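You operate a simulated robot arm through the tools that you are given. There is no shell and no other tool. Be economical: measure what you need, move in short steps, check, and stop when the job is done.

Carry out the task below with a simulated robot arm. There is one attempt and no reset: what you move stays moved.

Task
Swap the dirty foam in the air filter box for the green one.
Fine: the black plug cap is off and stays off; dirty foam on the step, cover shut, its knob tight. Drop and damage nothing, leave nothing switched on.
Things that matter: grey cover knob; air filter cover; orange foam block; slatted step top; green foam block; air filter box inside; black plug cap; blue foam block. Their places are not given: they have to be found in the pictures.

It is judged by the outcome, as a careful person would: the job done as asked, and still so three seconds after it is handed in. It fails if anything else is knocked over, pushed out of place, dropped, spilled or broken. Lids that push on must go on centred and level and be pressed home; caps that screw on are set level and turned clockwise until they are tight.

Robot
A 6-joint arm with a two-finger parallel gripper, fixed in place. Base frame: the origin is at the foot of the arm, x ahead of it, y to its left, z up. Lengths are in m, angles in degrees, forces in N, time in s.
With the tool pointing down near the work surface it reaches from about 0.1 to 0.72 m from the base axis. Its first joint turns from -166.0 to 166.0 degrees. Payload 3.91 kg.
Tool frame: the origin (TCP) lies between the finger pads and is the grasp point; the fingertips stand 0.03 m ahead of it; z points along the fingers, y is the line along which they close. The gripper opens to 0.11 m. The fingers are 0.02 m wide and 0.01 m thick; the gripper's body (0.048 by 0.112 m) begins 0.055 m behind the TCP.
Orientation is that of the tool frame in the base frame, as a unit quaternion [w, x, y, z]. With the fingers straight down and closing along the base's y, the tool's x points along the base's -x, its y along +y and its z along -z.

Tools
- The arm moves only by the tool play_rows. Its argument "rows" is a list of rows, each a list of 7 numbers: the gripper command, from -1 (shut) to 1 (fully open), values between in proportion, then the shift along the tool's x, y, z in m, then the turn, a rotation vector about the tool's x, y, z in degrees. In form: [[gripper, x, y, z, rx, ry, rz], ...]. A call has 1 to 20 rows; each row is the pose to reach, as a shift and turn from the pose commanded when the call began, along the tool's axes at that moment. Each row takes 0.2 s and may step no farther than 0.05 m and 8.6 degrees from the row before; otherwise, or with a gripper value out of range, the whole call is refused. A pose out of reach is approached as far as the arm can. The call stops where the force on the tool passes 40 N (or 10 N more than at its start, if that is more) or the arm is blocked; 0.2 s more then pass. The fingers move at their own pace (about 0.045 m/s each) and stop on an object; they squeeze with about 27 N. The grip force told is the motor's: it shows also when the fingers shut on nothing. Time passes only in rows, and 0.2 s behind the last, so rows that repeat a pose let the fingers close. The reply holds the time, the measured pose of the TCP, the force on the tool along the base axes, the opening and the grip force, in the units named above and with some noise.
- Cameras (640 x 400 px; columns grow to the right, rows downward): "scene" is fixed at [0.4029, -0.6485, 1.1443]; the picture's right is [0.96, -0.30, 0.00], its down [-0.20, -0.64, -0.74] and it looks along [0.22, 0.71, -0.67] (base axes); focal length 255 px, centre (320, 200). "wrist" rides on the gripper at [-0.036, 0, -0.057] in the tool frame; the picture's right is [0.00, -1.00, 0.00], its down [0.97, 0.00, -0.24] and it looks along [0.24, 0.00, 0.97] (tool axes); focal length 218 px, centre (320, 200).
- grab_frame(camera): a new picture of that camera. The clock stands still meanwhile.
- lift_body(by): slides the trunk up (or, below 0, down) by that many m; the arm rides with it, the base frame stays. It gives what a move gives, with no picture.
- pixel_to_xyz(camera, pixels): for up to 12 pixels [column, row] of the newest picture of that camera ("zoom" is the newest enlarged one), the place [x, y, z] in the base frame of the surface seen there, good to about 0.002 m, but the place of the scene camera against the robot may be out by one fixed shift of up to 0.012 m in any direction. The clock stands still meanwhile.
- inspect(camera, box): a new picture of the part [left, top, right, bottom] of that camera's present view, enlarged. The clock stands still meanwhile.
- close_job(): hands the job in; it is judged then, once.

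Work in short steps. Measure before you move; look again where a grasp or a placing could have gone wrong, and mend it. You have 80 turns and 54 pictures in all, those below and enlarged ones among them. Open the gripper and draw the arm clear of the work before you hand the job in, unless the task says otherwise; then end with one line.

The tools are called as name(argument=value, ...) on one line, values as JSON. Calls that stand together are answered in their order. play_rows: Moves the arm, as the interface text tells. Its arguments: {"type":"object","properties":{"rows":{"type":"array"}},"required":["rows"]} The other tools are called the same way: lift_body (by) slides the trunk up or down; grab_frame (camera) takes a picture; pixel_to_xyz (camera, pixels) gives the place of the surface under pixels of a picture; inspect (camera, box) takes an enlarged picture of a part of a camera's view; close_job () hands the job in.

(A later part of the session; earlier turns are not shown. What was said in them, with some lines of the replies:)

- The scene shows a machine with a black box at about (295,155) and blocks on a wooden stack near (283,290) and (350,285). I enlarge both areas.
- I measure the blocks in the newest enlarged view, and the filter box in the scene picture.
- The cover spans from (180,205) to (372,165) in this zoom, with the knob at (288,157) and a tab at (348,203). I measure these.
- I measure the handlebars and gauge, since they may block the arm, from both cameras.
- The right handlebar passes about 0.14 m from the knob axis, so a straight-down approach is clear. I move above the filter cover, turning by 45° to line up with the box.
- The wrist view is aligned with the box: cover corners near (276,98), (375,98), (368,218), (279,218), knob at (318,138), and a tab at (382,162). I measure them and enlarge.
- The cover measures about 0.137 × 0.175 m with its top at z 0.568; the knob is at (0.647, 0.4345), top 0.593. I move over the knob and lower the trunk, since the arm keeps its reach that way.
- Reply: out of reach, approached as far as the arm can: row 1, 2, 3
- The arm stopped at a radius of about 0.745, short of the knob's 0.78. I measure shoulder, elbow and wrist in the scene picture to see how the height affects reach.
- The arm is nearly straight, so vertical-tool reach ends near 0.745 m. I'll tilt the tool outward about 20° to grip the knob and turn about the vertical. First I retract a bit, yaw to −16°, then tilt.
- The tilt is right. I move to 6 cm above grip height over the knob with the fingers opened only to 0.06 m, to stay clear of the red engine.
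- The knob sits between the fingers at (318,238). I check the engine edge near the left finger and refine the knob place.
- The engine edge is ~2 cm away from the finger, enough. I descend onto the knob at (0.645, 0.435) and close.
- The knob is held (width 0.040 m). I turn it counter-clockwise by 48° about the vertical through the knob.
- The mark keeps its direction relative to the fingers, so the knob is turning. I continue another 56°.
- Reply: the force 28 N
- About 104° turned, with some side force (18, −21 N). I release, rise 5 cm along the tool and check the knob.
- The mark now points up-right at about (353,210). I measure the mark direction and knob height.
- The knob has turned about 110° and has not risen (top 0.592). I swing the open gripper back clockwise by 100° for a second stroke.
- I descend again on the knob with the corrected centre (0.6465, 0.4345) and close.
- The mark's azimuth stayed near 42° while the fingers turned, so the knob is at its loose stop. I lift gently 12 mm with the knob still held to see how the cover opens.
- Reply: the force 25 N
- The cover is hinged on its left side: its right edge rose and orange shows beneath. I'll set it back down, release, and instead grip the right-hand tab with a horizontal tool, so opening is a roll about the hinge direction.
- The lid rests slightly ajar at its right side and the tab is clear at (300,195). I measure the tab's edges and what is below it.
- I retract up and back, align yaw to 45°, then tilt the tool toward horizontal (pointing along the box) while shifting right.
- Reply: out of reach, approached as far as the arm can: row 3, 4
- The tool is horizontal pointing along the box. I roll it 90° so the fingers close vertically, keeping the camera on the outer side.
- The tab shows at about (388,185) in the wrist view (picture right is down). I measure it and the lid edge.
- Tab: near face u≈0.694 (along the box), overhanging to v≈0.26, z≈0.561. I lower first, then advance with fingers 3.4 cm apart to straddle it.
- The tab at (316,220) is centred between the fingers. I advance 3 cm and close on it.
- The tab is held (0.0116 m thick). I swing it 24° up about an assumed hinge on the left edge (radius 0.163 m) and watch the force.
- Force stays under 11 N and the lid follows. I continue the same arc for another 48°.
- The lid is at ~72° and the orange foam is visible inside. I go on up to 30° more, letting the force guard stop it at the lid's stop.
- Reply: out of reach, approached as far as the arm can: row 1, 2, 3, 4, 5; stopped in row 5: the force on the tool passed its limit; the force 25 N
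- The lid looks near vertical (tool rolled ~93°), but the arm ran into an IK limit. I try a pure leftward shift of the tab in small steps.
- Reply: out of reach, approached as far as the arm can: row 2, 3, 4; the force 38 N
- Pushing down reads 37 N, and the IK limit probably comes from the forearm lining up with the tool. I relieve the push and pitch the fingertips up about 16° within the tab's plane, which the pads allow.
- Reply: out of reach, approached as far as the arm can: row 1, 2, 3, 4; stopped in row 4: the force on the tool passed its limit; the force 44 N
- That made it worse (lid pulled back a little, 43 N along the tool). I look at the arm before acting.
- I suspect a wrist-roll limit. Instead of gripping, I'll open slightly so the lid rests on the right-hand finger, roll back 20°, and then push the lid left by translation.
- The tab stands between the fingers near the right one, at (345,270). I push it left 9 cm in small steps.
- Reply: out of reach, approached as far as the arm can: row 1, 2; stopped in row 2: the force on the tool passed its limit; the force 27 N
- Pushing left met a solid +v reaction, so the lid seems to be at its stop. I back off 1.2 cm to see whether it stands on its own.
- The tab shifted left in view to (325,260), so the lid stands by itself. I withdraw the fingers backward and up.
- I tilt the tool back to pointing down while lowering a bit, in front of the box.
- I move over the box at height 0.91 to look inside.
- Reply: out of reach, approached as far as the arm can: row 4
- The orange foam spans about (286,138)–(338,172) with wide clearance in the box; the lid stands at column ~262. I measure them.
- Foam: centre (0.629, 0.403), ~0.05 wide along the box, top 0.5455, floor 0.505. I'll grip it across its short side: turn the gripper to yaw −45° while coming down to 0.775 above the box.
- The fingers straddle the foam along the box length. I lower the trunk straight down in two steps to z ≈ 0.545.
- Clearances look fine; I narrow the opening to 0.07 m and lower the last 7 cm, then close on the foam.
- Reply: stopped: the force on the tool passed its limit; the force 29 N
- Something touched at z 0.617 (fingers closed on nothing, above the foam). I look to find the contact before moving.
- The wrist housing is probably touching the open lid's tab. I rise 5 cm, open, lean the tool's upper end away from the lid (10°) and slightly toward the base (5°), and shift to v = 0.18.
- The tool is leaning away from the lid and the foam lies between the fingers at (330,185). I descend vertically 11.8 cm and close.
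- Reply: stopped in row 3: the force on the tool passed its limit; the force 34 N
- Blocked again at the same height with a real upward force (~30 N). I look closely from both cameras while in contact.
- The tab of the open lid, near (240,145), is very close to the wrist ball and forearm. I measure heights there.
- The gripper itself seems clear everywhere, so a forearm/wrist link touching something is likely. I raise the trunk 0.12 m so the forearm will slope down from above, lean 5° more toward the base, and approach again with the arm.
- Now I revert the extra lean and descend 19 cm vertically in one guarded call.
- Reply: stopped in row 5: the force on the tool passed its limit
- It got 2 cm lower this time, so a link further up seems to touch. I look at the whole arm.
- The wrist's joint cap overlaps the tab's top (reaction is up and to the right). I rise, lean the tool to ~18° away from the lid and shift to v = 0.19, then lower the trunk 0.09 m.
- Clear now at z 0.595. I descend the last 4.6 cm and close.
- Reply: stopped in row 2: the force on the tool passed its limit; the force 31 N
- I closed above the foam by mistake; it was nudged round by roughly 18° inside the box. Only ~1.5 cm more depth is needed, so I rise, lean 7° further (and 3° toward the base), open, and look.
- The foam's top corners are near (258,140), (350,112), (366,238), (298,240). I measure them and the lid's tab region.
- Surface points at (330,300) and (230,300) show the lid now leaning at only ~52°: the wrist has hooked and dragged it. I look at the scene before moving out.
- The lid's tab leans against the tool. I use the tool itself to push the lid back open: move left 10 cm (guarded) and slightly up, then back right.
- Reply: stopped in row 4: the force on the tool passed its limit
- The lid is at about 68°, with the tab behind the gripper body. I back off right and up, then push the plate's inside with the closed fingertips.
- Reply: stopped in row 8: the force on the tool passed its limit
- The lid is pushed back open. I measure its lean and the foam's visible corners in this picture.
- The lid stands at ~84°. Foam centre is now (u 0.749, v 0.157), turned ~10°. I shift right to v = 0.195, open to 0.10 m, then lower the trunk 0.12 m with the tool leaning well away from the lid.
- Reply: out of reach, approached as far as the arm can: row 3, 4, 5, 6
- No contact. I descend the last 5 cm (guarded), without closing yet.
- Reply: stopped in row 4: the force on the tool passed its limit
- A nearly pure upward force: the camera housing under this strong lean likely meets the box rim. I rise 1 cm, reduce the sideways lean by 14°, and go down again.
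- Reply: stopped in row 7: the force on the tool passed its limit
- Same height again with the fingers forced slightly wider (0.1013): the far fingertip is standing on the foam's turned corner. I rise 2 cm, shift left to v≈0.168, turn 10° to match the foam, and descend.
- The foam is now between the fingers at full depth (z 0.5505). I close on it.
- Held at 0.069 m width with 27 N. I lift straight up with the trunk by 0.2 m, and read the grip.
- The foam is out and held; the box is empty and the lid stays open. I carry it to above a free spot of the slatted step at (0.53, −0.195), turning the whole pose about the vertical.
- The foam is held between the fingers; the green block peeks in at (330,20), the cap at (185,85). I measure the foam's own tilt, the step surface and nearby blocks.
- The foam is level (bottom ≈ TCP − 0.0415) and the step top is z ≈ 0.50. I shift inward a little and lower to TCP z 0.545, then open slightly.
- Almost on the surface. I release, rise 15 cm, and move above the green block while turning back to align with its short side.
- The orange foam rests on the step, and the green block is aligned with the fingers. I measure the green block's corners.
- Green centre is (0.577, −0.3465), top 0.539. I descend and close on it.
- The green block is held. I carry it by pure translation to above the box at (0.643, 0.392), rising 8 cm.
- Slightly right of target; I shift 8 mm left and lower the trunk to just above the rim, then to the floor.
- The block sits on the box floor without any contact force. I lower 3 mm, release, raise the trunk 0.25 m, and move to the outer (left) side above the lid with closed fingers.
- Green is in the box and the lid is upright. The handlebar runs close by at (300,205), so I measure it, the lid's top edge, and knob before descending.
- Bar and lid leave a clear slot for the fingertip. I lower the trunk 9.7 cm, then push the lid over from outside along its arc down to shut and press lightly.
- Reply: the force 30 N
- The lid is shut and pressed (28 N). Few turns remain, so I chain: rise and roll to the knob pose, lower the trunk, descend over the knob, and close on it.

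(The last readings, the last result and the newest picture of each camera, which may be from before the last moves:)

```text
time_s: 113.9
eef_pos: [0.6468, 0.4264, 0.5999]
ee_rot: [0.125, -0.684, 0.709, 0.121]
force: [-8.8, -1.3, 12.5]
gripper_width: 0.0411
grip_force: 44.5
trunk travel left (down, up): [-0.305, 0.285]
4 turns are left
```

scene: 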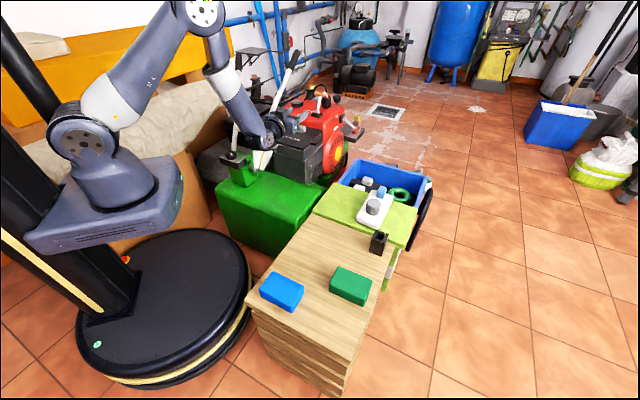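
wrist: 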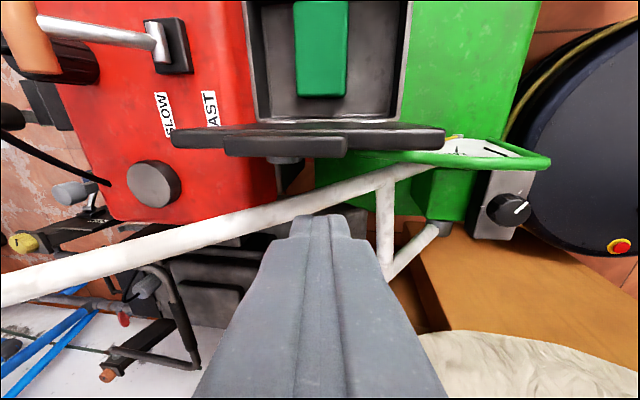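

The knob is gripped (0.041 m). I turn it clockwise 108°, then release, swing back 64°, regrip, and turn clockwise again until tight.

play_rows(rows=[[-1, -0.0001, 0.001, 0, 2.85, 0, 7.83], [-1, -0.0003, 0.002, 0.0001, 5.7, 0, 15.67], [-1, -0.0006, 0.0029, 0.0002, 8.55, 0, 23.5], [-1, -0.0011, 0.0038, 0.0004, 11.4, 0, 31.3], [-1, -0.0016, 0.0045, 0.0006, 14.25, 0, 39.2], [-1, -0.0023, 0.0052, 0.0008, 17.1, 0, 47], [-1, -0.0031, 0.0058, 0.0011, 19.95, 0, 54.8], [-1, -0.0039, 0.0063, 0.0014, 22.8, 0, 62.7], [-1, -0.0048, 0.0066, 0.0017, 25.65, 0, 70.5], [-1, -0.0057, 0.0068, 0.0021, 28.5, 0, 78.3], [-1, -0.0066, 0.0068, 0.0024, 31.35, 0, 86.2], [-1, -0.0075, 0.0067, 0.0027, 34.2, 0, 94], [-1, -0.0084, 0.0065, 0.0031, 36.9, 0, 101.5]])

play_rows(rows=[[0.09, 0, 0, 0, 0, 0, 0], [0.09, 0, 0, 0, 0, 0, 0], [0.09, -0.008, 0, -0.022, 0, 0, 0], [0.09, -0.017, 0, -0.047, 0, 0, 0], [0.09, -0.017, 0, -0.047, 0, 0, 0]])

play_rows(rows=[[0.09, -0.0001, -0.00095, 0, -2.74, 0, -7.52], [0.09, -0.00025, -0.0019, 0.0001, -5.47, 0, -15.04], [0.09, -0.00056, -0.0028, 0.0002, -8.21, 0, -22.55], [0.09, -0.00098, -0.0036, 0.0004, -10.94, 0, -30.07], [0.09, -0.0015, -0.0044, 0.00055, -13.68, 0, -37.6], [0.09, -0.0021, -0.0051, 0.0008, -16.4, 0, -45.1], [0.09, -0.0028, -0.0057, 0.001, -19.15, 0, -52.6], [0.09, -0.0036, -0.0061, 0.0013, -21.9, 0, -60.1], [0.09, -0.0036, -0.0061, 0.0013, -21.9, 0, -60.1]])

play_rows(rows=[[0.09, 0.008, 0, 0.022, 0, 0, 0], [0.09, 0.0165, 0, 0.0455, 0, 0, 0], [0.09, 0.0165, 0, 0.0455, 0, 0, 0], [-1, 0.0165, 0, 0.0455, 0, 0, 0], [-1, 0.0165, 0, 0.0455, 0, 0, 0], [-1, 0.0165, 0, 0.0455, 0, 0, 0]])

play_rows(rows=[[-1, -0.0001, 0.00095, 0, 2.74, 0, 7.52], [-1, -0.00025, 0.0019, 0.0001, 5.47, 0, 15.04], [-1, -0.00056, 0.0028, 0.0002, 8.21, 0, 22.55], [-1, -0.00098, 0.0036, 0.0004, 10.94, 0, 30.07], [-1, -0.0015, 0.0044, 0.00055, 13.68, 0, 37.6], [-1, -0.0021, 0.0051, 0.0008, 16.4, 0, 45.1], [-1, -0.0028, 0.0057, 0.001, 19.15, 0, 52.6]])

```text
time_s: 116.7
eef_pos: [0.6401, 0.4377, 0.5994]
ee_rot: [0.171, 0.171, 0.97, -0.031]
force: [-24.4, 13.8, 18.1]
gripper_width: 0.0409
grip_force: 45.2
trunk travel left (down, up): [-0.305, 0.285]
```

```text
time_s: 117.9
eef_pos: [0.6425, 0.4359, 0.6471]
ee_rot: [0.169, 0.171, 0.97, -0.031]
force: [0.1, -0.4, 0.2]
gripper_width: 0.0602
grip_force: 0.1
trunk travel left (down, up): [-0.305, 0.285]
```

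```text
time_s: 119.9
eef_pos: [0.6424, 0.4287, 0.6471]
ee_rot: [0.159, -0.369, 0.913, 0.065]
force: [0.2, 0.0, 0.8]
gripper_width: 0.06
grip_force: 0.0
trunk travel left (down, up): [-0.305, 0.285]
```

```text
time_s: 121.3
eef_pos: [0.6419, 0.4302, 0.5999]
ee_rot: [0.159, -0.369, 0.913, 0.066]
force: [-11.6, 14.6, 0.4]
gripper_width: 0.0411
grip_force: 45.3
trunk travel left (down, up): [-0.305, 0.285]
```

```text
time_s: 122.9
eef_pos: [0.6417, 0.4364, 0.6004]
ee_rot: [0.173, 0.104, 0.979, -0.017]
force: [-3.0, 21.2, 1.5]
gripper_width: 0.041
grip_force: 44.9
trunk travel left (down, up): [-0.305, 0.285]
3 turns are left
```

Both strokes ran. I release, rise 5 cm, and use the last picture to check the knob mark and the shut lid.

play_rows(rows=[[0.09, 0, 0, 0, 0, 0, 0], [0.09, 0, 0, 0, 0, 0, 0], [0.09, -0.008, 0, -0.022, 0, 0, 0], [0.09, -0.017, 0, -0.047, 0, 0, 0], [0.09, -0.017, 0, -0.047, 0, 0, 0]])

grab_frame(camera="wrist")

```text
time_s: 124.1
eef_pos: [0.6422, 0.434, 0.6472]
ee_rot: [0.171, 0.103, 0.98, -0.019]
force: [1.4, 0.2, 0.3]
gripper_width: 0.06
grip_force: 0.0
trunk travel left (down, up): [-0.305, 0.285]
```

```text
0 pictures are left
2 turns are left
```

wrist: 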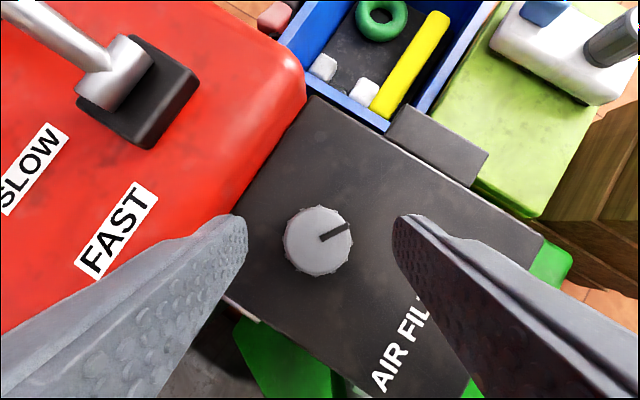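

The mark points at azimuth ≈ −75°, as when originally tight (−72°), and the lid is shut flush. I raise the trunk, draw the arm back with the gripper open, and hand in.

lift_body(by=0.12)

play_rows(rows=[[0.5, 0.034, 0, -0.023, 0, 0, 0], [0.5, 0.068, 0, -0.046, 0, 0, 0], [1, 0.102, 0, -0.069, 0, 0, 0], [1, 0.137, 0, -0.092, 0, 0, 0], [1, 0.171, 0, -0.115, 0, 0, 0], [1, 0.171, 0, -0.115, 0, 0, 0]])

close_job()

```text
time_s: 125.6
eef_pos: [0.6416, 0.4355, 0.7682]
ee_rot: [0.171, 0.103, 0.98, -0.019]
force: [-0.6, 0.6, 0.2]
gripper_width: 0.0599
grip_force: 0.0
trunk travel left (down, up): [-0.425, 0.165]
```

```text
time_s: 127.0
eef_pos: [0.4459, 0.4773, 0.8199]
ee_rot: [0.171, 0.103, 0.98, -0.019]
force: [-0.1, 0.3, -0.3]
gripper_width: 0.1099
grip_force: 0.0
trunk travel left (down, up): [-0.425, 0.165]
```

```text
The job is handed in.
```

The swap is done and handed in: the green foam is in the air filter box and the dirty orange foam is on the step, with the cover shut, its knob back at its original tight position, the plug cap left off and the arm drawn clear.
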